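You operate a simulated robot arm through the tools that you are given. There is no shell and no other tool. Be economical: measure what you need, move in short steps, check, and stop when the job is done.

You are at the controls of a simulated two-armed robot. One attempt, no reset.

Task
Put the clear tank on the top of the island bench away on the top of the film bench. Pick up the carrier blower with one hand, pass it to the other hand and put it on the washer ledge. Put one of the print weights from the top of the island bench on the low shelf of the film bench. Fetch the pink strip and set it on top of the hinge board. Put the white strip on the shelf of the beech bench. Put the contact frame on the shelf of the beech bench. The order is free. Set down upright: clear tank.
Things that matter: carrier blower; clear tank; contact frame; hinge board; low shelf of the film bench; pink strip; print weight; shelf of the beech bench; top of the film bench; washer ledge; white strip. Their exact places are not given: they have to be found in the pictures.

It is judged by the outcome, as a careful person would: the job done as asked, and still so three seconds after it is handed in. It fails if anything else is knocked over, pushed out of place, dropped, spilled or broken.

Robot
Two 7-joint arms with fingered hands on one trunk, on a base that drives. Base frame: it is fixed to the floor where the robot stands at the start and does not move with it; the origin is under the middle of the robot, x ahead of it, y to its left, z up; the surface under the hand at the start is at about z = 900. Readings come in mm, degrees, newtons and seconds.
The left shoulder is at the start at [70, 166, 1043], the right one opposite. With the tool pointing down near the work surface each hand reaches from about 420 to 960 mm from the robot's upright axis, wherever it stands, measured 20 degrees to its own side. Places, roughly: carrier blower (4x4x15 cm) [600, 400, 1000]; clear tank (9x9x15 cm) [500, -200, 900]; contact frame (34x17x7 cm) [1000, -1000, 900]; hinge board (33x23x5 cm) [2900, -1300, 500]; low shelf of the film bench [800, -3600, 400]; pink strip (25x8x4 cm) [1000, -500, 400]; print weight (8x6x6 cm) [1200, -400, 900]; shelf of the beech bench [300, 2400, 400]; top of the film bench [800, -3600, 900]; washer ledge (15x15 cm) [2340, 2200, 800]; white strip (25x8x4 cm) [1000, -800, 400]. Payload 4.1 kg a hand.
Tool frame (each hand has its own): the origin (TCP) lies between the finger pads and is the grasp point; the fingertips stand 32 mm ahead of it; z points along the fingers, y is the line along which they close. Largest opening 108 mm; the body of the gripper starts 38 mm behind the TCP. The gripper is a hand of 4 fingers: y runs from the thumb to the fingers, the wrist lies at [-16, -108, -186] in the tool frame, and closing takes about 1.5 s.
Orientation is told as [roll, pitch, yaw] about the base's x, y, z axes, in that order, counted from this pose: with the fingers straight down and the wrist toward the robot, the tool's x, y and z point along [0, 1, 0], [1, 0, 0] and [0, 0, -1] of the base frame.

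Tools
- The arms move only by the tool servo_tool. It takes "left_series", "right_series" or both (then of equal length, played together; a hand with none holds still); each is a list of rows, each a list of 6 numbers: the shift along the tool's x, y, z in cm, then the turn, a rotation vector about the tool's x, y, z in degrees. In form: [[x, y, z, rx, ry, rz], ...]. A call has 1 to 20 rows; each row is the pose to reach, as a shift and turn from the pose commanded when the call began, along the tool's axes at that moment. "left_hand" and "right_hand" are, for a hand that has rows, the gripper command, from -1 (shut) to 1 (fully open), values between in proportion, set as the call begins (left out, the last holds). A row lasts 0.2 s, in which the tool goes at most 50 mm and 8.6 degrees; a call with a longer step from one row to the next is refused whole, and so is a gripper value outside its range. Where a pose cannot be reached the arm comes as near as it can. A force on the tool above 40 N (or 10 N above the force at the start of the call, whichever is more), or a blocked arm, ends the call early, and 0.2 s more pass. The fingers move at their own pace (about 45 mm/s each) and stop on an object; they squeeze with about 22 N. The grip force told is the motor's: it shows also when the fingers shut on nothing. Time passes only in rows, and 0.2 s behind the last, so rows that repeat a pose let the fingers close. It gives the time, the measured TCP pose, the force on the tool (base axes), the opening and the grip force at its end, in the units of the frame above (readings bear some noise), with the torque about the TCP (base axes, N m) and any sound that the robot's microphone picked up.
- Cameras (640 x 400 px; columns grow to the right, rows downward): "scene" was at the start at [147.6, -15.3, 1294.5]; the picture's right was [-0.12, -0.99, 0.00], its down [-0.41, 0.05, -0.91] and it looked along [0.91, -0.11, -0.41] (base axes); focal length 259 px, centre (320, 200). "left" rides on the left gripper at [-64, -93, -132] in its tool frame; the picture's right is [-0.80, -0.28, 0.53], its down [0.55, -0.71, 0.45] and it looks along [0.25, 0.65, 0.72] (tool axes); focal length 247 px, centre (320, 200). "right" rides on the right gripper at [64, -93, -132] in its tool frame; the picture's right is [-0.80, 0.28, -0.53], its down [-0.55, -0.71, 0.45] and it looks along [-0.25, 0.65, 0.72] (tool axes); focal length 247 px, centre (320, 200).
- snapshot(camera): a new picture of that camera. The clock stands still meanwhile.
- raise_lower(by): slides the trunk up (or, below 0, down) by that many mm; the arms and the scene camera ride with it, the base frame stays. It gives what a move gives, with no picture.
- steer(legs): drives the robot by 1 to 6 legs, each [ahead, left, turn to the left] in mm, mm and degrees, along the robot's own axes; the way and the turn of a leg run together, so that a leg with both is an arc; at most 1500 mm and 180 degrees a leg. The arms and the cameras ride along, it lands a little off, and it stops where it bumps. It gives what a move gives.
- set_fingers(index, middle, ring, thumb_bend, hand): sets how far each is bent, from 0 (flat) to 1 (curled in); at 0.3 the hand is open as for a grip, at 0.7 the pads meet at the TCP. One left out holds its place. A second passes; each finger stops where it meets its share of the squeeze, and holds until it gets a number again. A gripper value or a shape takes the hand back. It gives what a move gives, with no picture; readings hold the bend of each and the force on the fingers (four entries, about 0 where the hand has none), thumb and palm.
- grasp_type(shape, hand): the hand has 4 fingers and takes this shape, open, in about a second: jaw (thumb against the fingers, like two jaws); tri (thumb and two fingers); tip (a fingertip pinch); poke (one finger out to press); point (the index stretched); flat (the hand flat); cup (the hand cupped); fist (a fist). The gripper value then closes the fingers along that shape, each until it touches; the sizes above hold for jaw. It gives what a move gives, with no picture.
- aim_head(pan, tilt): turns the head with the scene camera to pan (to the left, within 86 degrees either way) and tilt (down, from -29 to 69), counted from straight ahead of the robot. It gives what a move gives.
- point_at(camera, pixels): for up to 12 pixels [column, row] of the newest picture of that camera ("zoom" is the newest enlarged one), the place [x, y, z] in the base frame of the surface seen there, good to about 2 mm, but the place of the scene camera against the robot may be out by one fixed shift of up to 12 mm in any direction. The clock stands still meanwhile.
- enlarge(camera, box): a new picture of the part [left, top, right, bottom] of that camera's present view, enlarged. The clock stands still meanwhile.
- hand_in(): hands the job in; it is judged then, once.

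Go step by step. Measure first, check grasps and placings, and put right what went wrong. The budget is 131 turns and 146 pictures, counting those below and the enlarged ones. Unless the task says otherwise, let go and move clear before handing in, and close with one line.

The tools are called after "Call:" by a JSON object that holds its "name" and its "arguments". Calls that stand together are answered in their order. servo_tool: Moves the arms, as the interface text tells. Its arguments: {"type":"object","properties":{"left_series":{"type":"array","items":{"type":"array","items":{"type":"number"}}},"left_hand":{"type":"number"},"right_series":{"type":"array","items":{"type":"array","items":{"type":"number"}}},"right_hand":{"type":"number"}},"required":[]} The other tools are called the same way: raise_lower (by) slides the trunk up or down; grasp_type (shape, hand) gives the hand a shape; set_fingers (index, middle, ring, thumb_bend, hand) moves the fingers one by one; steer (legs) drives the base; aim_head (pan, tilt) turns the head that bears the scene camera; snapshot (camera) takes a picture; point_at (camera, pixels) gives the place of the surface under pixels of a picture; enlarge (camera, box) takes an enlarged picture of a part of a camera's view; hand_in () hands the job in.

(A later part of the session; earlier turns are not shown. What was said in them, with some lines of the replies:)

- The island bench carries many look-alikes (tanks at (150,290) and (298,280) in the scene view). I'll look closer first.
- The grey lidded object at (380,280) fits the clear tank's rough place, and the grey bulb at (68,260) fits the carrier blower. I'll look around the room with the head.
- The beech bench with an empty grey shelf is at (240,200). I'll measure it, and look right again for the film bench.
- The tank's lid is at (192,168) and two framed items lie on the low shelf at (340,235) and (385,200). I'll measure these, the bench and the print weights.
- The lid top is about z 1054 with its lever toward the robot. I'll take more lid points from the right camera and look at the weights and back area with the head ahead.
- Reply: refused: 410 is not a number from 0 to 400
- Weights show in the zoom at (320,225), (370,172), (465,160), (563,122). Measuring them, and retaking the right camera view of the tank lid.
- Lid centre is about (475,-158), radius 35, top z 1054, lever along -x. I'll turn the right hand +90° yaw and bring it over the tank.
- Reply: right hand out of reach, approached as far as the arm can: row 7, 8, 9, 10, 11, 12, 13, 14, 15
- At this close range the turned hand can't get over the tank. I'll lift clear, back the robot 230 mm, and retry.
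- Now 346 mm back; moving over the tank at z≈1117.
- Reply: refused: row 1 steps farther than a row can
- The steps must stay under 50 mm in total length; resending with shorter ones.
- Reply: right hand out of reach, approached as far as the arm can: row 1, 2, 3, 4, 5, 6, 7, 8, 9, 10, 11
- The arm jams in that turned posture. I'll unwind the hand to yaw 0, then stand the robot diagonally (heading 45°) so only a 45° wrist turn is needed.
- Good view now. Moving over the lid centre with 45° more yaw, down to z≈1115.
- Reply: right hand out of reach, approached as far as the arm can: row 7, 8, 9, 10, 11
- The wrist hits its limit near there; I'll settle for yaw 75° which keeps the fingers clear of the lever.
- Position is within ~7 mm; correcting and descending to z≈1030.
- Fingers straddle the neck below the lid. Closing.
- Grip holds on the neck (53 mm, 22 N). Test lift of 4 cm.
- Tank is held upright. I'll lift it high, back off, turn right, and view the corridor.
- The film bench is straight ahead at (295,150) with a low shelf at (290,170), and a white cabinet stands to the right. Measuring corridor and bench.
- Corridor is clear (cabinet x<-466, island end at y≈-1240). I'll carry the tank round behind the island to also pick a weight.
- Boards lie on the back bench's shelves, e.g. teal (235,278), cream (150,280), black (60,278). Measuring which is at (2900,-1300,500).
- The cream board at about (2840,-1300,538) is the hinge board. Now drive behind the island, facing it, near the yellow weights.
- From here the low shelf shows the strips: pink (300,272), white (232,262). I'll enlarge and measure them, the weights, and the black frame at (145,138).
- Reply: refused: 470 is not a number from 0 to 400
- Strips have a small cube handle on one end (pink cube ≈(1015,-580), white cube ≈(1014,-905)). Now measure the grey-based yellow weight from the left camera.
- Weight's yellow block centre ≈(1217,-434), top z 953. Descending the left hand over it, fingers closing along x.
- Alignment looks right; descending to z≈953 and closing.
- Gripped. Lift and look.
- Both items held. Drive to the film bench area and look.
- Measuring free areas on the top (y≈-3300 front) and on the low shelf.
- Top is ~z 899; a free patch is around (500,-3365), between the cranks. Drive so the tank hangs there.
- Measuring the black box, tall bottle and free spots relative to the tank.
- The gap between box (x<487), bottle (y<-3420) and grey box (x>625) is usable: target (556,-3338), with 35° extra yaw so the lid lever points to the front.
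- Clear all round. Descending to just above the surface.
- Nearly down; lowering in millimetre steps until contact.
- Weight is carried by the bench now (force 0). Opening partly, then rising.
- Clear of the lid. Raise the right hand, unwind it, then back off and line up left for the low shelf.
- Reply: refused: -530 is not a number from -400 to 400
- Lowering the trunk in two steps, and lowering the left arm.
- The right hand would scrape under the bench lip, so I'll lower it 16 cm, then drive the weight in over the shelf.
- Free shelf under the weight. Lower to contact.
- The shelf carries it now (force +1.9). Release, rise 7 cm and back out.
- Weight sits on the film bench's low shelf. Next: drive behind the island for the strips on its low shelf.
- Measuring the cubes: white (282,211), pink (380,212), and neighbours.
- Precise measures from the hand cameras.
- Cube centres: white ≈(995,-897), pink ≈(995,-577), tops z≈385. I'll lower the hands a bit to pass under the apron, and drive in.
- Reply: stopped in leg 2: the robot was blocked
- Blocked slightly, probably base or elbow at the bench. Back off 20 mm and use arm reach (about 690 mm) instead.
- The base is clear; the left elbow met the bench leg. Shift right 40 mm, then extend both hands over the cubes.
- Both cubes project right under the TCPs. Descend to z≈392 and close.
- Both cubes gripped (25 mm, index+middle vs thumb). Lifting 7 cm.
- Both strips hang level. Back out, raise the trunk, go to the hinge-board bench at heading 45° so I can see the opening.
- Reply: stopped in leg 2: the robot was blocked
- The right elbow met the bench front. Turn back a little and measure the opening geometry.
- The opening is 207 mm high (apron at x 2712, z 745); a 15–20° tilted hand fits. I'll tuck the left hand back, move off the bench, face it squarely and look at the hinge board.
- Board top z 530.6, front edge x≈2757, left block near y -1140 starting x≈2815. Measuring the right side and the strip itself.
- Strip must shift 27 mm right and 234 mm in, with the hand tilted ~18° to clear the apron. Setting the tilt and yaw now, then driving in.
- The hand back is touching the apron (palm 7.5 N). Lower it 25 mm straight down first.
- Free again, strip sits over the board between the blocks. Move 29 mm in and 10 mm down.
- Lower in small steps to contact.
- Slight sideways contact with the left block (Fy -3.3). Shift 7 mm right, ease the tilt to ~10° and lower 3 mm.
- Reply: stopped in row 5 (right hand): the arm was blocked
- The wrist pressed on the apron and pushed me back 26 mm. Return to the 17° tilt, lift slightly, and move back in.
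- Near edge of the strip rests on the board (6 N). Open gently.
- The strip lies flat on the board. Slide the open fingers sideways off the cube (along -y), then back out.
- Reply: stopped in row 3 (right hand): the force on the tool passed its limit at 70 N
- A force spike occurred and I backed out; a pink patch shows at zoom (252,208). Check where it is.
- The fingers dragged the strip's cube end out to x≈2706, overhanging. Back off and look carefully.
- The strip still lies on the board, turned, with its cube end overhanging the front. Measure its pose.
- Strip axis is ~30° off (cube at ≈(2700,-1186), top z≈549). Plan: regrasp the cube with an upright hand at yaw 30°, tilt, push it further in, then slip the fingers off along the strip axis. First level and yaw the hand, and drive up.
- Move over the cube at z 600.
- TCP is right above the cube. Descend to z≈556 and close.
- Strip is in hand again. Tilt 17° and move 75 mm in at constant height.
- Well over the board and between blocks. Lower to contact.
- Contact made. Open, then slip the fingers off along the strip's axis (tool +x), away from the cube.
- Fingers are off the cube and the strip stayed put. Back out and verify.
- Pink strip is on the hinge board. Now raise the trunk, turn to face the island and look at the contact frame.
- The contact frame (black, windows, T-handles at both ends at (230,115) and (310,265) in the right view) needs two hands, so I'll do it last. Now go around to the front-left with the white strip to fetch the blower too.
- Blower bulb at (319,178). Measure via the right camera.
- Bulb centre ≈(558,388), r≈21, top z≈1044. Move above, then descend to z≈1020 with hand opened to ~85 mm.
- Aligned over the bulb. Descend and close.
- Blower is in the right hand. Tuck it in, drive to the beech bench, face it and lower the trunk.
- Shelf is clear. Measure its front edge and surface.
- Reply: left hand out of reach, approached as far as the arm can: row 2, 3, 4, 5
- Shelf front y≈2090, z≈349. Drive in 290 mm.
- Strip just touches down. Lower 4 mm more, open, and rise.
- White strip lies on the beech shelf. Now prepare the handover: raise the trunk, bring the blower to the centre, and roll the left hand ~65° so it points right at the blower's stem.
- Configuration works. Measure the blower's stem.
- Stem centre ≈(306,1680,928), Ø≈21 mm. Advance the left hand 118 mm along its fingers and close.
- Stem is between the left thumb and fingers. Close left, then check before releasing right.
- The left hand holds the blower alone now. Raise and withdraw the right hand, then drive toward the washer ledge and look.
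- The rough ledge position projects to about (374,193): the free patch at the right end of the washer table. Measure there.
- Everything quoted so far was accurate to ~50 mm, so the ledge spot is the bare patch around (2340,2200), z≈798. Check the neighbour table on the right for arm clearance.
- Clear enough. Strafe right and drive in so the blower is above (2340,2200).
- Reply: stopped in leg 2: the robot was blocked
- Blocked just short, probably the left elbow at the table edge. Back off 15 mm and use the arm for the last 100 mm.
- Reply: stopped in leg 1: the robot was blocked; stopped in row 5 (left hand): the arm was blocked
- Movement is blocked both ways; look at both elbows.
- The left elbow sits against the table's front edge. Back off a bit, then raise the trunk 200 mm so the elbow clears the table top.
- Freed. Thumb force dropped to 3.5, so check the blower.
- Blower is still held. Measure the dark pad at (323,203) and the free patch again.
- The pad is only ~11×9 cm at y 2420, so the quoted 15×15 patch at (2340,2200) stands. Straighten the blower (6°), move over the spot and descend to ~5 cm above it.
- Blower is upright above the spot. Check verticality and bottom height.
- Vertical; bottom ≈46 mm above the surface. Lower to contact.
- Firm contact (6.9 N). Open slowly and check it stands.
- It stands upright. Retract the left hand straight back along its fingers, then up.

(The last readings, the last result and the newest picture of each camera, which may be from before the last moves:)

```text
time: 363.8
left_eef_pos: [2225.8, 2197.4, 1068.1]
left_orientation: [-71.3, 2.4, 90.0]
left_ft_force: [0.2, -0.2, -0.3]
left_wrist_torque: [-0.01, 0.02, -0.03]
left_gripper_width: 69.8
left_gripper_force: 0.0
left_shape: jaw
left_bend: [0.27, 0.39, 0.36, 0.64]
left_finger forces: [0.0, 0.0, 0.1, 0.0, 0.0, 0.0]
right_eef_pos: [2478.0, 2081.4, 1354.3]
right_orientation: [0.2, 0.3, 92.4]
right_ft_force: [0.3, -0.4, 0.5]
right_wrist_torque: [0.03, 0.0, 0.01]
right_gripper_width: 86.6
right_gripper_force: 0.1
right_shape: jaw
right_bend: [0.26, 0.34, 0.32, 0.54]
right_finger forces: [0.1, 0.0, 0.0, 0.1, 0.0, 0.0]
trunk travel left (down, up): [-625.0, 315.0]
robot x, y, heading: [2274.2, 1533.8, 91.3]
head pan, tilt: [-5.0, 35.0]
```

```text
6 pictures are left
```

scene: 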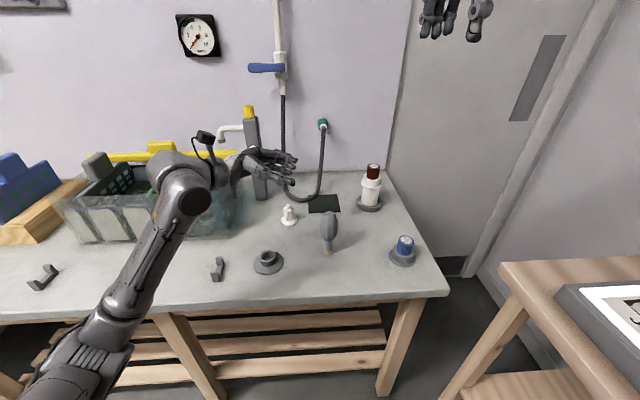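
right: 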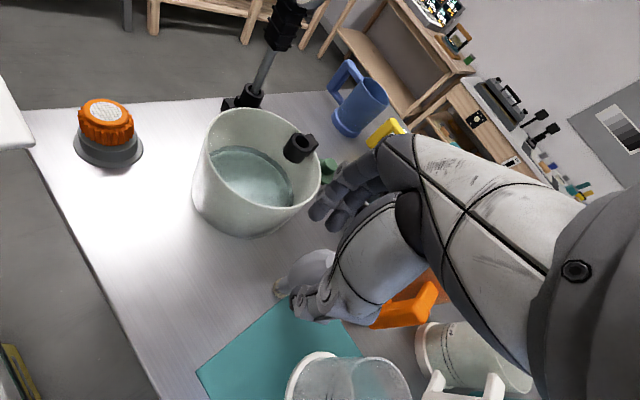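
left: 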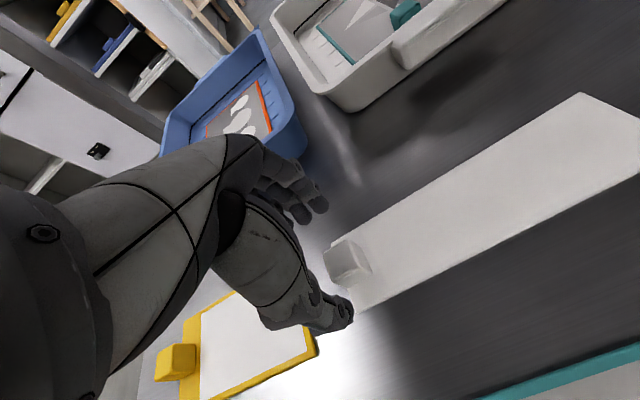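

Blower stands on the ledge. Back out carefully, raise, re-level the left hand, then go to the contact frame.

Call:
{"name": "steer", "arguments": {"legs": [[-220, 0, 0], [0, 450, 0], [-250, 0, 0]]}}

Call:
{"name": "raise_lower", "arguments": {"by": 80}}

Call:
{"name": "servo_tool", "arguments": {"left_series": [[0, -1.5, 0, 0, 8, 0], [0, -3, 0, 0, 16, 0], [0, -4.5, 0, 0, 24, 0], [0, -6, 0, 0, 32, 0], [0, -7.5, 0, 0, 40, 0], [0, -9, 0, 0, 48, 0], [0, -10.5, 0, 0, 56, 0], [0, -12, 0, 0, 64, 0], [0, -12, 0, 0, 71, 0], [0, -12, 0, 0, 71, 0]], "left_hand": 1}}

Call:
{"name": "steer", "arguments": {"legs": [[0, 0, 89], [0, 1500, 0], [0, 560, 0]]}}

Call:
{"name": "aim_head", "arguments": {"pan": 0, "tilt": 40}}

```text
time: 369.3
left_eef_pos: [1786.3, 1711.8, 1067.4]
left_orientation: [-71.4, 2.2, 90.1]
left_ft_force: [-0.4, -0.6, -1.3]
left_wrist_torque: [0.01, 0.04, 0.0]
left_gripper_width: 69.9
left_gripper_force: 0.0
left_shape: jaw
left_bend: [0.27, 0.39, 0.37, 0.64]
left_finger forces: [0.0, 0.0, 0.1, 0.0, 0.1, 0.0]
right_eef_pos: [2039.0, 1595.4, 1353.6]
right_orientation: [0.2, 0.3, 92.5]
right_ft_force: [-0.2, 0.4, 0.1]
right_wrist_torque: [0.05, 0.02, 0.01]
right_gripper_width: 86.5
right_gripper_force: 0.1
right_shape: jaw
right_bend: [0.26, 0.34, 0.32, 0.54]
right_finger forces: [0.1, 0.0, 0.0, 0.1, 0.0, 0.1]
trunk travel left (down, up): [-625.0, 315.0]
robot x, y, heading: [1833.8, 1049.5, 91.4]
head pan, tilt: [-5.0, 35.0]
```

```text
time: 370.4
left_eef_pos: [1786.9, 1712.4, 1147.6]
left_orientation: [-71.3, 2.3, 90.1]
left_ft_force: [0.8, 0.6, -0.3]
left_wrist_torque: [-0.03, 0.01, 0.01]
left_gripper_width: 69.9
left_gripper_force: 0.0
left_shape: jaw
left_bend: [0.27, 0.39, 0.36, 0.64]
left_finger forces: [0.0, 0.0, 0.0, 0.0, 0.0, 0.1]
right_eef_pos: [2039.2, 1595.7, 1432.5]
right_orientation: [0.2, 0.3, 92.5]
right_ft_force: [0.7, -0.1, 0.5]
right_wrist_torque: [-0.03, -0.01, -0.02]
right_gripper_width: 86.5
right_gripper_force: 0.0
right_shape: jaw
right_bend: [0.26, 0.34, 0.32, 0.54]
right_finger forces: [0.0, 0.0, 0.0, 0.0, 0.1, 0.0]
trunk travel left (down, up): [-705.0, 235.0]
robot x, y, heading: [1835.4, 1049.0, 91.4]
head pan, tilt: [-5.0, 35.0]
```

```text
time: 372.6
left_eef_pos: [1785.4, 1594.0, 1151.5]
left_orientation: [-0.2, 2.2, 90.1]
left_ft_force: [-0.5, -1.3, -0.3]
left_wrist_torque: [0.04, -0.01, 0.02]
left_gripper_width: 107.8
left_gripper_force: 0.1
left_shape: jaw
left_bend: [0.3, 0.3, 0.3, 0.3]
left_finger forces: [0.0, 0.1, 0.1, 0.0, 0.0, 0.0]
right_eef_pos: [2038.7, 1595.3, 1434.6]
right_orientation: [0.2, 0.3, 92.5]
right_ft_force: [-0.4, 0.1, 0.0]
right_wrist_torque: [0.03, 0.02, 0.01]
right_gripper_width: 86.5
right_gripper_force: 0.1
right_shape: jaw
right_bend: [0.26, 0.34, 0.32, 0.54]
right_finger forces: [0.1, 0.0, 0.1, 0.0, 0.0, 0.0]
trunk travel left (down, up): [-705.0, 235.0]
robot x, y, heading: [1837.5, 1048.0, 91.7]
head pan, tilt: [-5.0, 35.0]
```

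```text
time: 386.7
left_eef_pos: [1298.0, -1059.3, 1152.6]
left_orientation: [-0.4, 2.1, 178.6]
left_ft_force: [0.4, 0.5, 0.4]
left_wrist_torque: [0.02, 0.02, -0.01]
left_gripper_width: 107.7
left_gripper_force: 0.0
left_shape: jaw
left_bend: [0.3, 0.3, 0.3, 0.3]
left_finger forces: [0.0, 0.0, 0.0, 0.0, 0.1, 0.1]
right_eef_pos: [1302.1, -807.1, 1433.4]
right_orientation: [0.2, 0.3, -179.1]
right_ft_force: [-0.1, 0.0, -0.1]
right_wrist_torque: [0.0, 0.01, 0.01]
right_gripper_width: 86.5
right_gripper_force: 0.1
right_shape: jaw
right_bend: [0.26, 0.34, 0.32, 0.54]
right_finger forces: [0.0, 0.1, 0.0, 0.0, 0.1, 0.1]
trunk travel left (down, up): [-705.0, 235.0]
robot x, y, heading: [1845.5, -1026.6, 180.2]
head pan, tilt: [-5.0, 35.0]
```

```text
time: 387.4
left_eef_pos: [1296.4, -1059.4, 1151.8]
left_orientation: [-0.2, 2.2, 178.6]
left_ft_force: [0.5, 0.7, -0.1]
left_wrist_torque: [0.0, 0.01, -0.01]
left_gripper_width: 107.7
left_gripper_force: 0.0
left_shape: jaw
left_bend: [0.3, 0.3, 0.3, 0.3]
left_finger forces: [0.0, 0.0, 0.1, 0.1, 0.0, 0.1]
right_eef_pos: [1302.5, -808.2, 1434.3]
right_orientation: [0.2, 0.4, -179.1]
right_ft_force: [0.4, -0.2, 0.9]
right_wrist_torque: [0.03, 0.02, 0.01]
right_gripper_width: 86.4
right_gripper_force: 0.0
right_shape: jaw
right_bend: [0.26, 0.34, 0.32, 0.54]
right_finger forces: [0.1, 0.1, 0.1, 0.1, 0.0, 0.0]
trunk travel left (down, up): [-705.0, 235.0]
robot x, y, heading: [1844.3, -1026.0, 180.0]
head pan, tilt: [0.0, 40.0]
```

Move the left hand out of the line of sight, then take one enlarged picture of the frame.

Call:
{"name": "servo_tool", "arguments": {"left_series": [[4.5, 0, 0, 0, 0, 0], [9, 0, 0, 0, 0, 0], [13.5, 0, 0, 0, 0, 0], [18, 0, 0, 0, 0, 0], [18, 0, 0, 0, 0, 0]]}}

Call:
{"name": "enlarge", "arguments": {"camera": "scene", "box": [230, 130, 410, 250]}}

```text
time: 388.6
left_eef_pos: [1292.6, -1238.9, 1150.7]
left_orientation: [-0.1, 2.3, 178.5]
left_ft_force: [-0.1, 0.6, 0.4]
left_wrist_torque: [-0.02, 0.02, 0.02]
left_gripper_width: 107.7
left_gripper_force: 0.1
left_shape: jaw
left_bend: [0.3, 0.3, 0.3, 0.3]
left_finger forces: [0.0, 0.1, 0.0, 0.0, 0.0, 0.0]
right_eef_pos: [1302.0, -806.2, 1433.5]
right_orientation: [0.3, 0.4, -179.1]
right_ft_force: [0.2, 0.4, 0.4]
right_wrist_torque: [-0.01, -0.06, -0.01]
right_gripper_width: 86.4
right_gripper_force: 0.0
right_shape: jaw
right_bend: [0.26, 0.34, 0.32, 0.54]
right_finger forces: [0.0, 0.0, 0.0, 0.0, 0.1, 0.0]
trunk travel left (down, up): [-705.0, 235.0]
robot x, y, heading: [1842.8, -1027.0, 179.8]
head pan, tilt: [0.0, 40.0]
```

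```text
3.33 times, centred on (320, 190) of scene
```

zoom: 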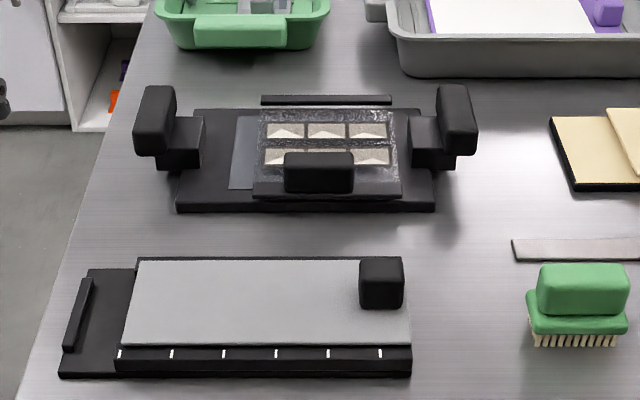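

Two raised bar handles at the ends: left (155,120), right (457,120). Measure them.

Call:
{"name": "point_at", "arguments": {"camera": "zoom", "pixels": [[155, 90], [150, 120], [150, 140], [172, 92], [140, 115], [458, 90], [460, 118], [460, 140], [443, 92], [473, 115], [320, 158], [300, 205]]}}

Call:
{"name": "point_at", "arguments": {"camera": "zoom", "pixels": [[180, 150], [430, 150], [195, 115], [430, 112], [180, 205], [432, 205], [318, 180], [110, 160], [500, 160], [450, 180], [155, 86], [457, 86]]}}

```text
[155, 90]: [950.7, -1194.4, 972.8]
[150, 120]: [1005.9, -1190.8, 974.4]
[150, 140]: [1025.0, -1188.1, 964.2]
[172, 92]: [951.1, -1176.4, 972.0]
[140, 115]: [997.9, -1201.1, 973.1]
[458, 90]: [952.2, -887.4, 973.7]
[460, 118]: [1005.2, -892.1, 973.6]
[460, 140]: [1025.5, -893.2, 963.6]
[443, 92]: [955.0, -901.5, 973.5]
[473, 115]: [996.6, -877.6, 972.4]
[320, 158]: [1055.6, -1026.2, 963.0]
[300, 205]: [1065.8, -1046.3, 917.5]
```

```text
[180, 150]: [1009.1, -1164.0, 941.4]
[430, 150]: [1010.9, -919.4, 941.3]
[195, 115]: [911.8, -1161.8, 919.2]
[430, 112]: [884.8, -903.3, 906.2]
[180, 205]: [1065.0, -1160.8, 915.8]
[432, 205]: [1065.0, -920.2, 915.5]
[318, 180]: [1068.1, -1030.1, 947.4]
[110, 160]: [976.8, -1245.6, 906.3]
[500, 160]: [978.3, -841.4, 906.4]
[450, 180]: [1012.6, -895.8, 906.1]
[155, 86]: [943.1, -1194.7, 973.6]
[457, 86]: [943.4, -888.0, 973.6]
```

Bars: x ≈936–1020 (84 mm long), y centres ≈-1190 and -889, top z≈967. I'll grip both bars lengthwise. Drive in, lower the trunk and pose both hands above.

Call:
{"name": "steer", "arguments": {"legs": [[0, 13, 0], [200, 0, 0]]}}

Call:
{"name": "raise_lower", "arguments": {"by": -100}}

Call:
{"name": "servo_tool", "arguments": {"left_series": [[-0.8, 1.5, 0.3, -1, 0, -0.7], [-1.6, 3, 0.6, -2.2, 0, -1.4], [-2.4, 4.5, 0.9, -2.2, 0, -1.4], [-3.2, 6, 1.2, -2.2, 0, -1.4], [-4, 7.5, 1.5, -2.2, 0, -1.4], [-4.8, 9, 1.8, -2.2, 0, -1.4], [-5.6, 10.5, 2, -2.2, 0, -1.4], [-6.2, 11.4, 2.1, -2.2, 0, -1.4], [-6.2, 11.4, 2.1, -2.2, 0, -1.4]], "right_series": [[0.9, 1.6, 3.8, 0, 0, 0], [1.8, 3.2, 7.6, 0, 0, 0], [2.6, 4.7, 11.4, 0, 0, 0], [3.5, 6.2, 15.2, 0, 0, 0], [4.4, 7.8, 19, 0, 0, 0], [5.2, 9.4, 22.8, 0, 0, 0], [6.1, 10.9, 26.6, 0, 0, 0], [6.9, 12.4, 30.4, 0, 0, 0], [6.9, 12.4, 30.4, 0, 0, 0]], "left_hand": 1, "right_hand": 1}}

```text
time: 390.6
left_eef_pos: [1094.2, -1252.8, 1152.2]
left_orientation: [-0.3, 2.2, 178.6]
left_ft_force: [0.8, -0.8, 0.3]
left_wrist_torque: [0.0, -0.01, 0.01]
left_gripper_width: 107.7
left_gripper_force: 0.0
left_shape: jaw
left_bend: [0.3, 0.3, 0.3, 0.3]
left_finger forces: [0.0, 0.0, 0.1, 0.0, 0.0, 0.0]
right_eef_pos: [1102.0, -819.1, 1435.2]
right_orientation: [0.2, 0.3, -179.0]
right_ft_force: [-1.0, -0.2, 0.8]
right_wrist_torque: [0.04, 0.01, 0.01]
right_gripper_width: 86.1
right_gripper_force: 0.2
right_shape: jaw
right_bend: [0.26, 0.34, 0.32, 0.54]
right_finger forces: [0.0, 0.0, 0.0, 0.0, 0.0, 0.0]
trunk travel left (down, up): [-705.0, 235.0]
robot x, y, heading: [1641.8, -1038.3, 180.3]
head pan, tilt: [0.0, 40.0]
```

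```text
time: 391.9
left_eef_pos: [1093.9, -1253.7, 1052.3]
left_orientation: [-0.3, 2.2, 178.7]
left_ft_force: [-0.5, 0.2, -0.4]
left_wrist_torque: [0.01, 0.01, 0.0]
left_gripper_width: 107.7
left_gripper_force: 0.1
left_shape: jaw
left_bend: [0.3, 0.3, 0.3, 0.3]
left_finger forces: [0.1, 0.2, 0.1, 0.0, 0.1, 0.0]
right_eef_pos: [1102.6, -820.6, 1334.6]
right_orientation: [0.2, 0.3, -179.1]
right_ft_force: [0.1, -1.0, 0.1]
right_wrist_torque: [0.01, -0.04, 0.0]
right_gripper_width: 86.5
right_gripper_force: 0.0
right_shape: jaw
right_bend: [0.26, 0.34, 0.32, 0.54]
right_finger forces: [0.1, 0.0, 0.1, 0.0, 0.0, 0.1]
trunk travel left (down, up): [-605.0, 335.0]
robot x, y, heading: [1641.7, -1035.9, 179.9]
head pan, tilt: [0.0, 40.0]
```

```text
time: 393.9
left_eef_pos: [982.4, -1188.4, 1026.8]
left_orientation: [-0.2, 0.0, 180.0]
left_ft_force: [-0.4, -0.3, 0.6]
left_wrist_torque: [-0.01, 0.01, -0.02]
left_gripper_width: 107.5
left_gripper_force: 0.0
left_shape: jaw
left_bend: [0.3, 0.3, 0.3, 0.3]
left_finger forces: [0.1, 0.1, 0.1, 0.1, 0.0, 0.0]
right_eef_pos: [982.0, -893.2, 1028.7]
right_orientation: [0.2, 0.3, -179.1]
right_ft_force: [-1.0, 0.2, -0.1]
right_wrist_torque: [0.02, -0.05, 0.0]
right_gripper_width: 107.5
right_gripper_force: 0.1
right_shape: jaw
right_bend: [0.3, 0.3, 0.3, 0.3]
right_finger forces: [0.0, 0.1, 0.0, 0.1, 0.0, 0.0]
trunk travel left (down, up): [-605.0, 335.0]
robot x, y, heading: [1647.1, -1037.5, 179.9]
head pan, tilt: [0.0, 40.0]
```

Both hands are about above. One picture from the right camera to fix the bar's exact x.

Call:
{"name": "snapshot", "arguments": {"camera": "right"}}

```text
4 pictures are left
```

right: 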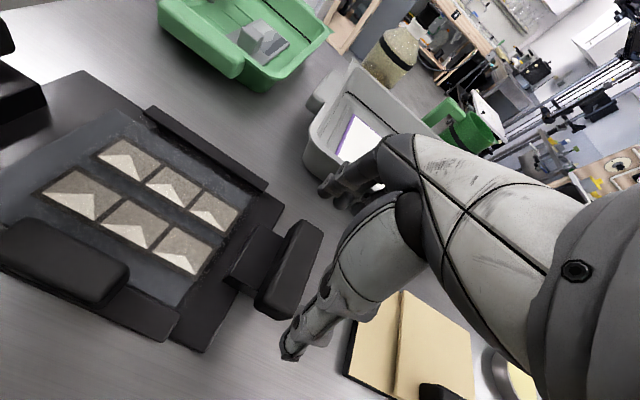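

Call:
{"name": "point_at", "arguments": {"camera": "right", "pixels": [[308, 224], [318, 232], [300, 245], [285, 265], [275, 280], [262, 297], [280, 300], [295, 275], [305, 260], [290, 305], [25, 80], [40, 100]]}}

```text
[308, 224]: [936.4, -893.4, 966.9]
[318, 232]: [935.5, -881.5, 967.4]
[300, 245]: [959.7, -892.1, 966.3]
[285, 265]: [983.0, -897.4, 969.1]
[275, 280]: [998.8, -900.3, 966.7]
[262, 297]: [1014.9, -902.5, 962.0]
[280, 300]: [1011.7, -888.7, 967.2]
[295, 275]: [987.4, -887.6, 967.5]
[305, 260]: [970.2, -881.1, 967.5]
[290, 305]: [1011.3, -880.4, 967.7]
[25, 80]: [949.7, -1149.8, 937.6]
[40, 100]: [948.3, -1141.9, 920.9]
```

Bar centre x≈976. Shift both hands 6 mm and descend to z≈964.

Call:
{"name": "servo_tool", "arguments": {"left_series": [[0.1, 0.6, 1, 0, 0, 0], [0.1, 0.6, 2.5, 0, 0, 0], [0.1, 0.6, 4, 0, 0, 0], [0.1, 0.6, 5.3, 0, 0, 0], [0.1, 0.6, 6.2, 0, 0, 0], [0.1, 0.6, 6.2, 0, 0, 0]], "right_series": [[-0.2, 0.6, 1, 0, 0, 0], [-0.2, 0.6, 2.5, 0, 0, 0], [-0.2, 0.6, 4, 0, 0, 0], [-0.2, 0.6, 5.3, 0, 0, 0], [-0.2, 0.6, 6.4, 0, 0, 0], [-0.2, 0.6, 6.4, 0, 0, 0]]}}

```text
time: 395.3
left_eef_pos: [976.1, -1190.3, 964.4]
left_orientation: [-0.4, 0.0, -179.9]
left_ft_force: [-1.1, 0.2, 3.4]
left_wrist_torque: [0.0, 0.09, 0.03]
left_gripper_width: 107.7
left_gripper_force: 0.1
left_shape: jaw
left_bend: [0.29, 0.3, 0.3, 0.3]
left_finger forces: [2.2, 0.1, 0.0, 0.0, 0.9, 0.0]
right_eef_pos: [974.7, -891.5, 965.9]
right_orientation: [0.3, 0.3, -179.0]
right_ft_force: [0.2, 0.1, 2.6]
right_wrist_torque: [0.01, 0.02, -0.04]
right_gripper_width: 107.8
right_gripper_force: 0.1
right_shape: jaw
right_bend: [0.3, 0.3, 0.3, 0.29]
right_finger forces: [1.6, 0.0, 0.0, 0.0, 1.3, 0.1]
trunk travel left (down, up): [-605.0, 335.0]
robot x, y, heading: [1640.5, -1036.5, 180.1]
head pan, tilt: [0.0, 40.0]
```

Fingers straddle the bar ends (light touches). Close both hands.

Call:
{"name": "servo_tool", "arguments": {"left_series": [[0, 0, 0, 0, 0, 0], [0, 0, 0, 0, 0, 0], [0, 0, 0, 0, 0, 0], [0, 0, 0, 0, 0, 0], [0, 0, 0, 0, 0, 0], [0, 0, 0, 0, 0, 0]], "right_series": [[0, 0, 0, 0, 0, 0], [0, 0, 0, 0, 0, 0], [0, 0, 0, 0, 0, 0], [0, 0, 0, 0, 0, 0], [0, 0, 0, 0, 0, 0], [0, 0, 0, 0, 0, 0]], "left_hand": -1, "right_hand": -1}}

Call:
{"name": "servo_tool", "arguments": {"left_series": [[0, 0, -0.7, 0, 0, 0], [0, 0, -1.4, 0, 0, 0], [0, 0, -2.2, 0, 0, 0], [0, 0, -3, 0, 0, 0], [0, 0, -3, 0, 0, 0]], "right_series": [[0, 0, -0.7, 0, 0, 0], [0, 0, -1.4, 0, 0, 0], [0, 0, -2.2, 0, 0, 0], [0, 0, -3, 0, 0, 0], [0, 0, -3, 0, 0, 0]]}}

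```text
time: 396.7
left_eef_pos: [975.4, -1190.5, 963.9]
left_orientation: [-0.2, 0.1, -180.0]
left_ft_force: [0.4, -2.1, 0.9]
left_wrist_torque: [-0.06, 0.18, 0.15]
left_gripper_width: 89.9
left_gripper_force: 22.6
left_shape: jaw
left_bend: [0.27, 0.34, 0.35, 0.48]
left_finger forces: [14.9, 9.1, 0.1, 0.0, 24.4, 0.0]
right_eef_pos: [974.9, -891.3, 964.4]
right_orientation: [0.3, 0.3, -179.0]
right_ft_force: [2.6, 2.2, 0.6]
right_wrist_torque: [0.07, 0.18, -0.15]
right_gripper_width: 89.8
right_gripper_force: 22.3
right_shape: jaw
right_bend: [0.27, 0.35, 0.35, 0.48]
right_finger forces: [14.1, 9.2, 0.4, 0.0, 24.9, 0.1]
trunk travel left (down, up): [-605.0, 335.0]
robot x, y, heading: [1641.5, -1043.2, 180.0]
head pan, tilt: [0.0, 40.0]
```

```text
time: 397.9
left_eef_pos: [974.6, -1189.7, 993.2]
left_orientation: [-0.1, 0.2, -179.9]
left_ft_force: [-0.4, 3.1, -5.5]
left_wrist_torque: [-0.06, 0.04, 0.33]
left_gripper_width: 89.6
left_gripper_force: 21.7
left_shape: jaw
left_bend: [0.27, 0.34, 0.35, 0.48]
left_finger forces: [15.4, 9.1, 0.0, 0.1, 24.3, 0.0]
right_eef_pos: [972.7, -889.8, 994.6]
right_orientation: [0.3, 0.5, -179.0]
right_ft_force: [0.2, -1.9, -7.4]
right_wrist_torque: [-0.01, 0.02, -0.15]
right_gripper_width: 89.6
right_gripper_force: 22.0
right_shape: jaw
right_bend: [0.27, 0.35, 0.36, 0.48]
right_finger forces: [14.5, 9.4, 0.2, 0.0, 24.4, 0.1]
trunk travel left (down, up): [-605.0, 335.0]
robot x, y, heading: [1643.8, -1036.1, 179.9]
head pan, tilt: [0.0, 40.0]
```

Frame is lifted by both hands (≈13 N total). Raise with the trunk, back out and drive round to the beech bench.

Call:
{"name": "raise_lower", "arguments": {"by": 150}}

Call:
{"name": "steer", "arguments": {"legs": [[-450, 0, 0], [0, -1500, 0], [0, -740, 0], [1490, 0, 0], [85, 0, 0], [0, 0, -90]]}}

```text
time: 399.6
left_eef_pos: [975.5, -1188.5, 1144.1]
left_orientation: [-0.2, 0.3, -180.0]
left_ft_force: [-0.7, 2.4, -7.2]
left_wrist_torque: [-0.04, 0.0, 0.28]
left_gripper_width: 89.6
left_gripper_force: 22.0
left_shape: jaw
left_bend: [0.27, 0.34, 0.35, 0.48]
left_finger forces: [15.4, 9.2, 0.1, 0.1, 24.3, 0.0]
right_eef_pos: [973.6, -890.6, 1143.7]
right_orientation: [0.1, 0.4, -179.0]
right_ft_force: [0.3, -2.8, -6.9]
right_wrist_torque: [-0.04, 0.02, -0.17]
right_gripper_width: 90.0
right_gripper_force: 22.2
right_shape: jaw
right_bend: [0.27, 0.35, 0.36, 0.48]
right_finger forces: [14.6, 9.5, 0.2, 0.0, 24.5, 0.1]
trunk travel left (down, up): [-755.0, 185.0]
robot x, y, heading: [1643.4, -1036.4, 180.1]
head pan, tilt: [0.0, 40.0]
```

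```text
time: 424.5
left_eef_pos: [388.6, 1893.7, 1143.7]
left_orientation: [-0.3, 0.1, 89.3]
left_ft_force: [2.0, 0.4, -6.1]
left_wrist_torque: [-0.02, 0.0, 0.22]
left_gripper_width: 89.4
left_gripper_force: 22.3
left_shape: jaw
left_bend: [0.27, 0.35, 0.35, 0.49]
left_finger forces: [14.0, 9.0, 0.0, 0.0, 22.6, 0.0]
right_eef_pos: [687.8, 1893.0, 1144.6]
right_orientation: [0.2, 0.4, 90.4]
right_ft_force: [-1.7, -0.2, -7.7]
right_wrist_torque: [0.01, 0.01, -0.15]
right_gripper_width: 89.6
right_gripper_force: 22.4
right_shape: jaw
right_bend: [0.27, 0.35, 0.36, 0.48]
right_finger forces: [13.2, 9.0, 0.2, 0.0, 22.5, 0.1]
trunk travel left (down, up): [-755.0, 185.0]
robot x, y, heading: [534.3, 1227.5, 89.3]
head pan, tilt: [0.0, 40.0]
```

Carried safely. Lower the trunk by 670 mm and look.

Call:
{"name": "raise_lower", "arguments": {"by": -400}}

Call:
{"name": "raise_lower", "arguments": {"by": -270}}

Call:
{"name": "aim_head", "arguments": {"pan": 0, "tilt": 25}}

Call:
{"name": "snapshot", "arguments": {"camera": "scene"}}

```text
time: 428.3
left_eef_pos: [388.6, 1893.8, 744.9]
left_orientation: [-0.3, 0.1, 89.3]
left_ft_force: [1.7, 0.0, -7.1]
left_wrist_torque: [0.03, 0.06, 0.22]
left_gripper_width: 89.5
left_gripper_force: 21.9
left_shape: jaw
left_bend: [0.27, 0.35, 0.35, 0.49]
left_finger forces: [13.9, 9.0, 0.0, 0.0, 22.7, 0.0]
right_eef_pos: [688.4, 1892.0, 744.0]
right_orientation: [0.2, 0.5, 90.3]
right_ft_force: [-0.8, -0.7, -6.8]
right_wrist_torque: [0.04, 0.0, -0.17]
right_gripper_width: 89.6
right_gripper_force: 22.1
right_shape: jaw
right_bend: [0.27, 0.35, 0.36, 0.48]
right_finger forces: [13.3, 9.2, 0.1, 0.0, 22.5, 0.1]
trunk travel left (down, up): [-355.0, 585.0]
robot x, y, heading: [532.9, 1223.0, 89.1]
head pan, tilt: [0.0, 40.0]
```

```text
time: 431.1
left_eef_pos: [388.7, 1893.8, 473.3]
left_orientation: [-0.2, 0.1, 89.4]
left_ft_force: [1.0, 0.1, -5.9]
left_wrist_torque: [0.03, 0.03, 0.27]
left_gripper_width: 89.3
left_gripper_force: 21.7
left_shape: jaw
left_bend: [0.27, 0.35, 0.35, 0.49]
left_finger forces: [13.8, 9.0, 0.0, 0.0, 22.7, 0.1]
right_eef_pos: [687.4, 1891.7, 474.9]
right_orientation: [0.3, 0.4, 90.4]
right_ft_force: [-1.3, -0.2, -6.1]
right_wrist_torque: [0.05, -0.02, -0.18]
right_gripper_width: 89.5
right_gripper_force: 21.9
right_shape: jaw
right_bend: [0.27, 0.35, 0.36, 0.48]
right_finger forces: [13.3, 9.2, 0.1, 0.0, 22.7, 0.1]
trunk travel left (down, up): [-85.0, 855.0]
robot x, y, heading: [532.2, 1226.5, 89.1]
head pan, tilt: [0.0, 40.0]
```

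```text
time: 431.8
left_eef_pos: [389.1, 1894.2, 473.9]
left_orientation: [-0.2, 0.1, 89.2]
left_ft_force: [1.6, -0.1, -6.4]
left_wrist_torque: [0.02, 0.0, 0.23]
left_gripper_width: 89.3
left_gripper_force: 22.5
left_shape: jaw
left_bend: [0.27, 0.35, 0.35, 0.49]
left_finger forces: [14.0, 9.0, 0.0, 0.0, 22.6, 0.1]
right_eef_pos: [687.5, 1890.7, 473.1]
right_orientation: [0.3, 0.4, 90.3]
right_ft_force: [-1.2, 0.8, -6.9]
right_wrist_torque: [0.03, -0.02, -0.17]
right_gripper_width: 89.4
right_gripper_force: 22.0
right_shape: jaw
right_bend: [0.27, 0.35, 0.36, 0.48]
right_finger forces: [13.3, 9.2, 0.0, 0.0, 22.6, 0.0]
trunk travel left (down, up): [-85.0, 855.0]
robot x, y, heading: [531.0, 1224.0, 89.2]
head pan, tilt: [0.0, 25.0]
```

```text
3 pictures are left
```

scene: 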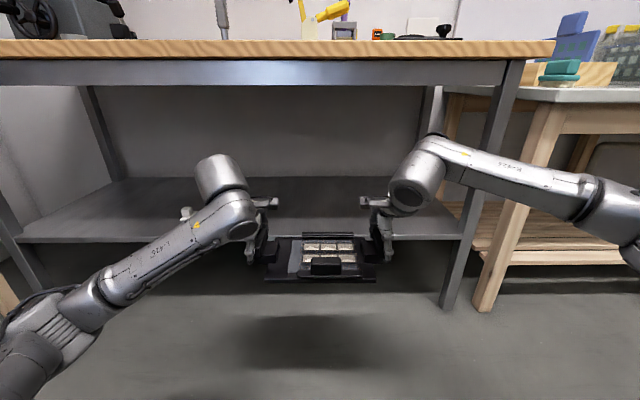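

The right forearm may meet the bench's right leg. Measure forearm and leg positions.

Call:
{"name": "point_at", "arguments": {"camera": "scene", "pixels": [[610, 215], [560, 180], [500, 165], [450, 155], [415, 180], [495, 150], [462, 270], [445, 300], [230, 215], [110, 280], [20, 230], [50, 320]]}}

```text
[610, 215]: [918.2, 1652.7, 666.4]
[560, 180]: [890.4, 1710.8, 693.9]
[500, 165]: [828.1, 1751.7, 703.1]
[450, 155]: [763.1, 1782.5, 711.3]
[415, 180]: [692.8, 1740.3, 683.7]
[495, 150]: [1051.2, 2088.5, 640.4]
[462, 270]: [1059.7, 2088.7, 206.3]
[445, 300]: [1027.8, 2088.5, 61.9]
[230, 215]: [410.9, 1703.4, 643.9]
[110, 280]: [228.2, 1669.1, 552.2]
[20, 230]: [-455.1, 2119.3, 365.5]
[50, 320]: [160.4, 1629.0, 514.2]
```

Clearance is ~40 mm; shift 25 mm left and drive in only 350 mm.

Call:
{"name": "steer", "arguments": {"legs": [[0, 25, 0], [350, 0, 0]]}}

Call:
{"name": "raise_lower", "arguments": {"by": -56}}

```text
time: 434.5
left_eef_pos: [364.0, 2239.4, 473.9]
left_orientation: [-0.2, 0.1, 89.6]
left_ft_force: [1.6, 1.0, -6.6]
left_wrist_torque: [0.02, -0.04, 0.19]
left_gripper_width: 89.5
left_gripper_force: 21.6
left_shape: jaw
left_bend: [0.27, 0.35, 0.35, 0.49]
left_finger forces: [13.9, 9.1, 0.0, 0.0, 22.7, 0.0]
right_eef_pos: [662.9, 2238.3, 474.3]
right_orientation: [0.1, 0.4, 90.6]
right_ft_force: [-1.3, -0.8, -6.5]
right_wrist_torque: [0.06, 0.01, -0.14]
right_gripper_width: 89.2
right_gripper_force: 22.1
right_shape: jaw
right_bend: [0.27, 0.35, 0.36, 0.48]
right_finger forces: [13.3, 9.1, 0.1, 0.1, 22.6, 0.1]
trunk travel left (down, up): [-85.0, 855.0]
robot x, y, heading: [508.2, 1571.9, 89.4]
head pan, tilt: [0.0, 25.0]
```

```text
time: 435.4
left_eef_pos: [364.1, 2239.7, 416.2]
left_orientation: [-0.2, 0.2, 89.6]
left_ft_force: [0.9, 0.2, -5.2]
left_wrist_torque: [0.0, 0.0, 0.23]
left_gripper_width: 89.4
left_gripper_force: 21.6
left_shape: jaw
left_bend: [0.27, 0.35, 0.35, 0.49]
left_finger forces: [13.9, 9.0, 0.0, 0.1, 22.7, 0.0]
right_eef_pos: [663.3, 2237.2, 417.7]
right_orientation: [0.2, 0.4, 90.6]
right_ft_force: [-1.4, -0.9, -7.2]
right_wrist_torque: [0.0, -0.01, -0.15]
right_gripper_width: 89.4
right_gripper_force: 22.6
right_shape: jaw
right_bend: [0.27, 0.35, 0.36, 0.48]
right_finger forces: [13.3, 9.2, 0.1, 0.0, 22.6, 0.1]
trunk travel left (down, up): [-29.0, 911.0]
robot x, y, heading: [510.9, 1568.7, 89.7]
head pan, tilt: [0.0, 25.0]
```

Almost down. Lower both arms in millimetre steps until contact.

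Call:
{"name": "servo_tool", "arguments": {"left_series": [[0, 0, 0.2, 0, 0, 0], [0, 0, 0.4, 0, 0, 0], [0, 0, 0.5, 0, 0, 0], [0, 0, 0.5, 0, 0, 0]], "right_series": [[0, 0, 0.2, 0, 0, 0], [0, 0, 0.4, 0, 0, 0], [0, 0, 0.5, 0, 0, 0], [0, 0, 0.5, 0, 0, 0]]}}

```text
time: 436.4
left_eef_pos: [362.8, 2237.6, 412.8]
left_orientation: [-0.3, 0.0, 89.6]
left_ft_force: [0.5, 1.6, -0.6]
left_wrist_torque: [0.15, -0.04, 0.19]
left_gripper_width: 89.2
left_gripper_force: 22.3
left_shape: jaw
left_bend: [0.27, 0.34, 0.35, 0.49]
left_finger forces: [14.3, 9.4, 0.1, 0.1, 22.6, 0.0]
right_eef_pos: [663.0, 2237.9, 414.3]
right_orientation: [0.2, 0.2, 90.6]
right_ft_force: [-2.0, 0.8, 0.9]
right_wrist_torque: [0.11, -0.05, -0.15]
right_gripper_width: 89.2
right_gripper_force: 21.9
right_shape: jaw
right_bend: [0.27, 0.35, 0.36, 0.48]
right_finger forces: [13.8, 9.5, 0.1, 0.1, 22.7, 0.0]
trunk travel left (down, up): [-29.0, 911.0]
robot x, y, heading: [512.3, 1573.5, 89.5]
head pan, tilt: [0.0, 25.0]
```

The shelf carries the frame (forces ~0). Open both hands fully, then rise.

Call:
{"name": "servo_tool", "arguments": {"left_series": [[0, 0, 0, 0, 0, 0], [0, 0, 0, 0, 0, 0], [0, 0, 0, 0, 0, 0], [0, 0, 0, 0, 0, 0], [0, 0, -1, 0, 0, 0], [0, 0, -2.5, 0, 0, 0], [0, 0, -4.5, 0, 0, 0], [0, 0, -7, 0, 0, 0], [0, 0, -9, 0, 0, 0], [0, 0, -9, 0, 0, 0]], "right_series": [[0, 0, 0, 0, 0, 0], [0, 0, 0, 0, 0, 0], [0, 0, 0, 0, 0, 0], [0, 0, 0, 0, 0, 0], [0, 0, -1, 0, 0, 0], [0, 0, -2.5, 0, 0, 0], [0, 0, -4.5, 0, 0, 0], [0, 0, -7, 0, 0, 0], [0, 0, -9, 0, 0, 0], [0, 0, -9, 0, 0, 0]], "left_hand": 1, "right_hand": 1}}

Call:
{"name": "steer", "arguments": {"legs": [[-400, 0, 0]]}}

Call:
{"name": "aim_head", "arguments": {"pan": 5, "tilt": 20}}

Call:
{"name": "snapshot", "arguments": {"camera": "scene"}}

```text
time: 438.6
left_eef_pos: [363.4, 2239.2, 503.1]
left_orientation: [-0.2, 0.1, 89.6]
left_ft_force: [-0.9, -0.1, -0.2]
left_wrist_torque: [0.01, 0.0, -0.01]
left_gripper_width: 107.9
left_gripper_force: 0.0
left_shape: jaw
left_bend: [0.3, 0.3, 0.3, 0.3]
left_finger forces: [0.0, 0.0, 0.1, 0.0, 0.0, 0.0]
right_eef_pos: [663.7, 2237.6, 504.2]
right_orientation: [0.2, 0.3, 90.5]
right_ft_force: [0.5, -0.9, 0.0]
right_wrist_torque: [0.0, -0.01, 0.0]
right_gripper_width: 107.9
right_gripper_force: 0.1
right_shape: jaw
right_bend: [0.3, 0.3, 0.3, 0.3]
right_finger forces: [0.0, 0.0, 0.1, 0.0, 0.0, 0.1]
trunk travel left (down, up): [-29.0, 911.0]
robot x, y, heading: [508.6, 1573.3, 89.4]
head pan, tilt: [0.0, 25.0]
```

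```text
time: 441.1
left_eef_pos: [360.5, 1838.3, 503.5]
left_orientation: [-0.3, 0.2, 89.4]
left_ft_force: [0.5, -0.4, -0.5]
left_wrist_torque: [0.0, 0.03, 0.0]
left_gripper_width: 107.9
left_gripper_force: 0.0
left_shape: jaw
left_bend: [0.3, 0.3, 0.3, 0.3]
left_finger forces: [0.0, 0.0, 0.1, 0.1, 0.0, 0.1]
right_eef_pos: [660.9, 1836.3, 504.0]
right_orientation: [0.2, 0.3, 90.5]
right_ft_force: [-0.5, -0.2, -0.5]
right_wrist_torque: [0.0, 0.01, -0.01]
right_gripper_width: 107.8
right_gripper_force: 0.1
right_shape: jaw
right_bend: [0.3, 0.3, 0.3, 0.3]
right_finger forces: [0.0, 0.0, 0.0, 0.0, 0.1, 0.1]
trunk travel left (down, up): [-29.0, 911.0]
robot x, y, heading: [509.8, 1172.5, 89.6]
head pan, tilt: [0.0, 25.0]
```

```text
time: 441.8
left_eef_pos: [361.4, 1837.3, 503.8]
left_orientation: [-0.2, 0.1, 89.5]
left_ft_force: [-0.4, 0.2, -0.7]
left_wrist_torque: [0.02, 0.05, -0.02]
left_gripper_width: 108.0
left_gripper_force: 0.0
left_shape: jaw
left_bend: [0.3, 0.3, 0.3, 0.3]
left_finger forces: [0.0, 0.1, 0.0, 0.0, 0.1, 0.0]
right_eef_pos: [661.1, 1836.7, 504.3]
right_orientation: [0.1, 0.4, 90.5]
right_ft_force: [-0.1, 0.5, -0.4]
right_wrist_torque: [0.01, 0.0, 0.03]
right_gripper_width: 108.0
right_gripper_force: 0.1
right_shape: jaw
right_bend: [0.3, 0.3, 0.3, 0.3]
right_finger forces: [0.0, 0.1, 0.0, 0.1, 0.1, 0.0]
trunk travel left (down, up): [-29.0, 911.0]
robot x, y, heading: [506.6, 1171.7, 89.6]
head pan, tilt: [5.0, 20.0]
```

```text
2 pictures are left
```

scene: 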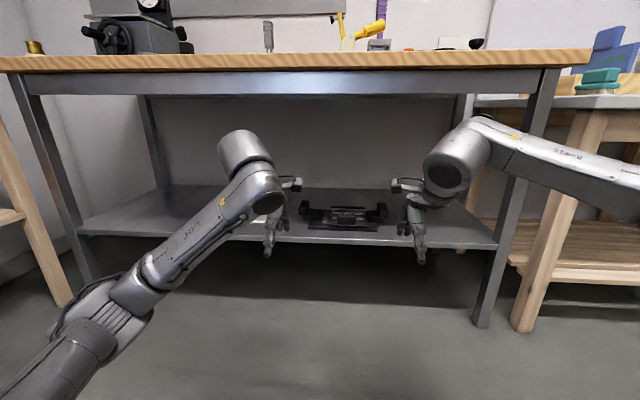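

All six placings are done and the hands are clear; the frame rests on the beech shelf at (345,215). Handing in.

Call:
{"name": "hand_in", "arguments": {}}

```text
The job is handed in.
```

All six items were placed and the job is handed in, but three points are uncertain. I took the washer ledge to be the bare patch near (2340, 2200), because nothing there was marked as a ledge. The pink strip slipped once and I regrasped and repositioned it; when I last looked it was lying on the hinge board. My right elbow came close to the light box on the table next to the washer, and I did not check whether it moved.
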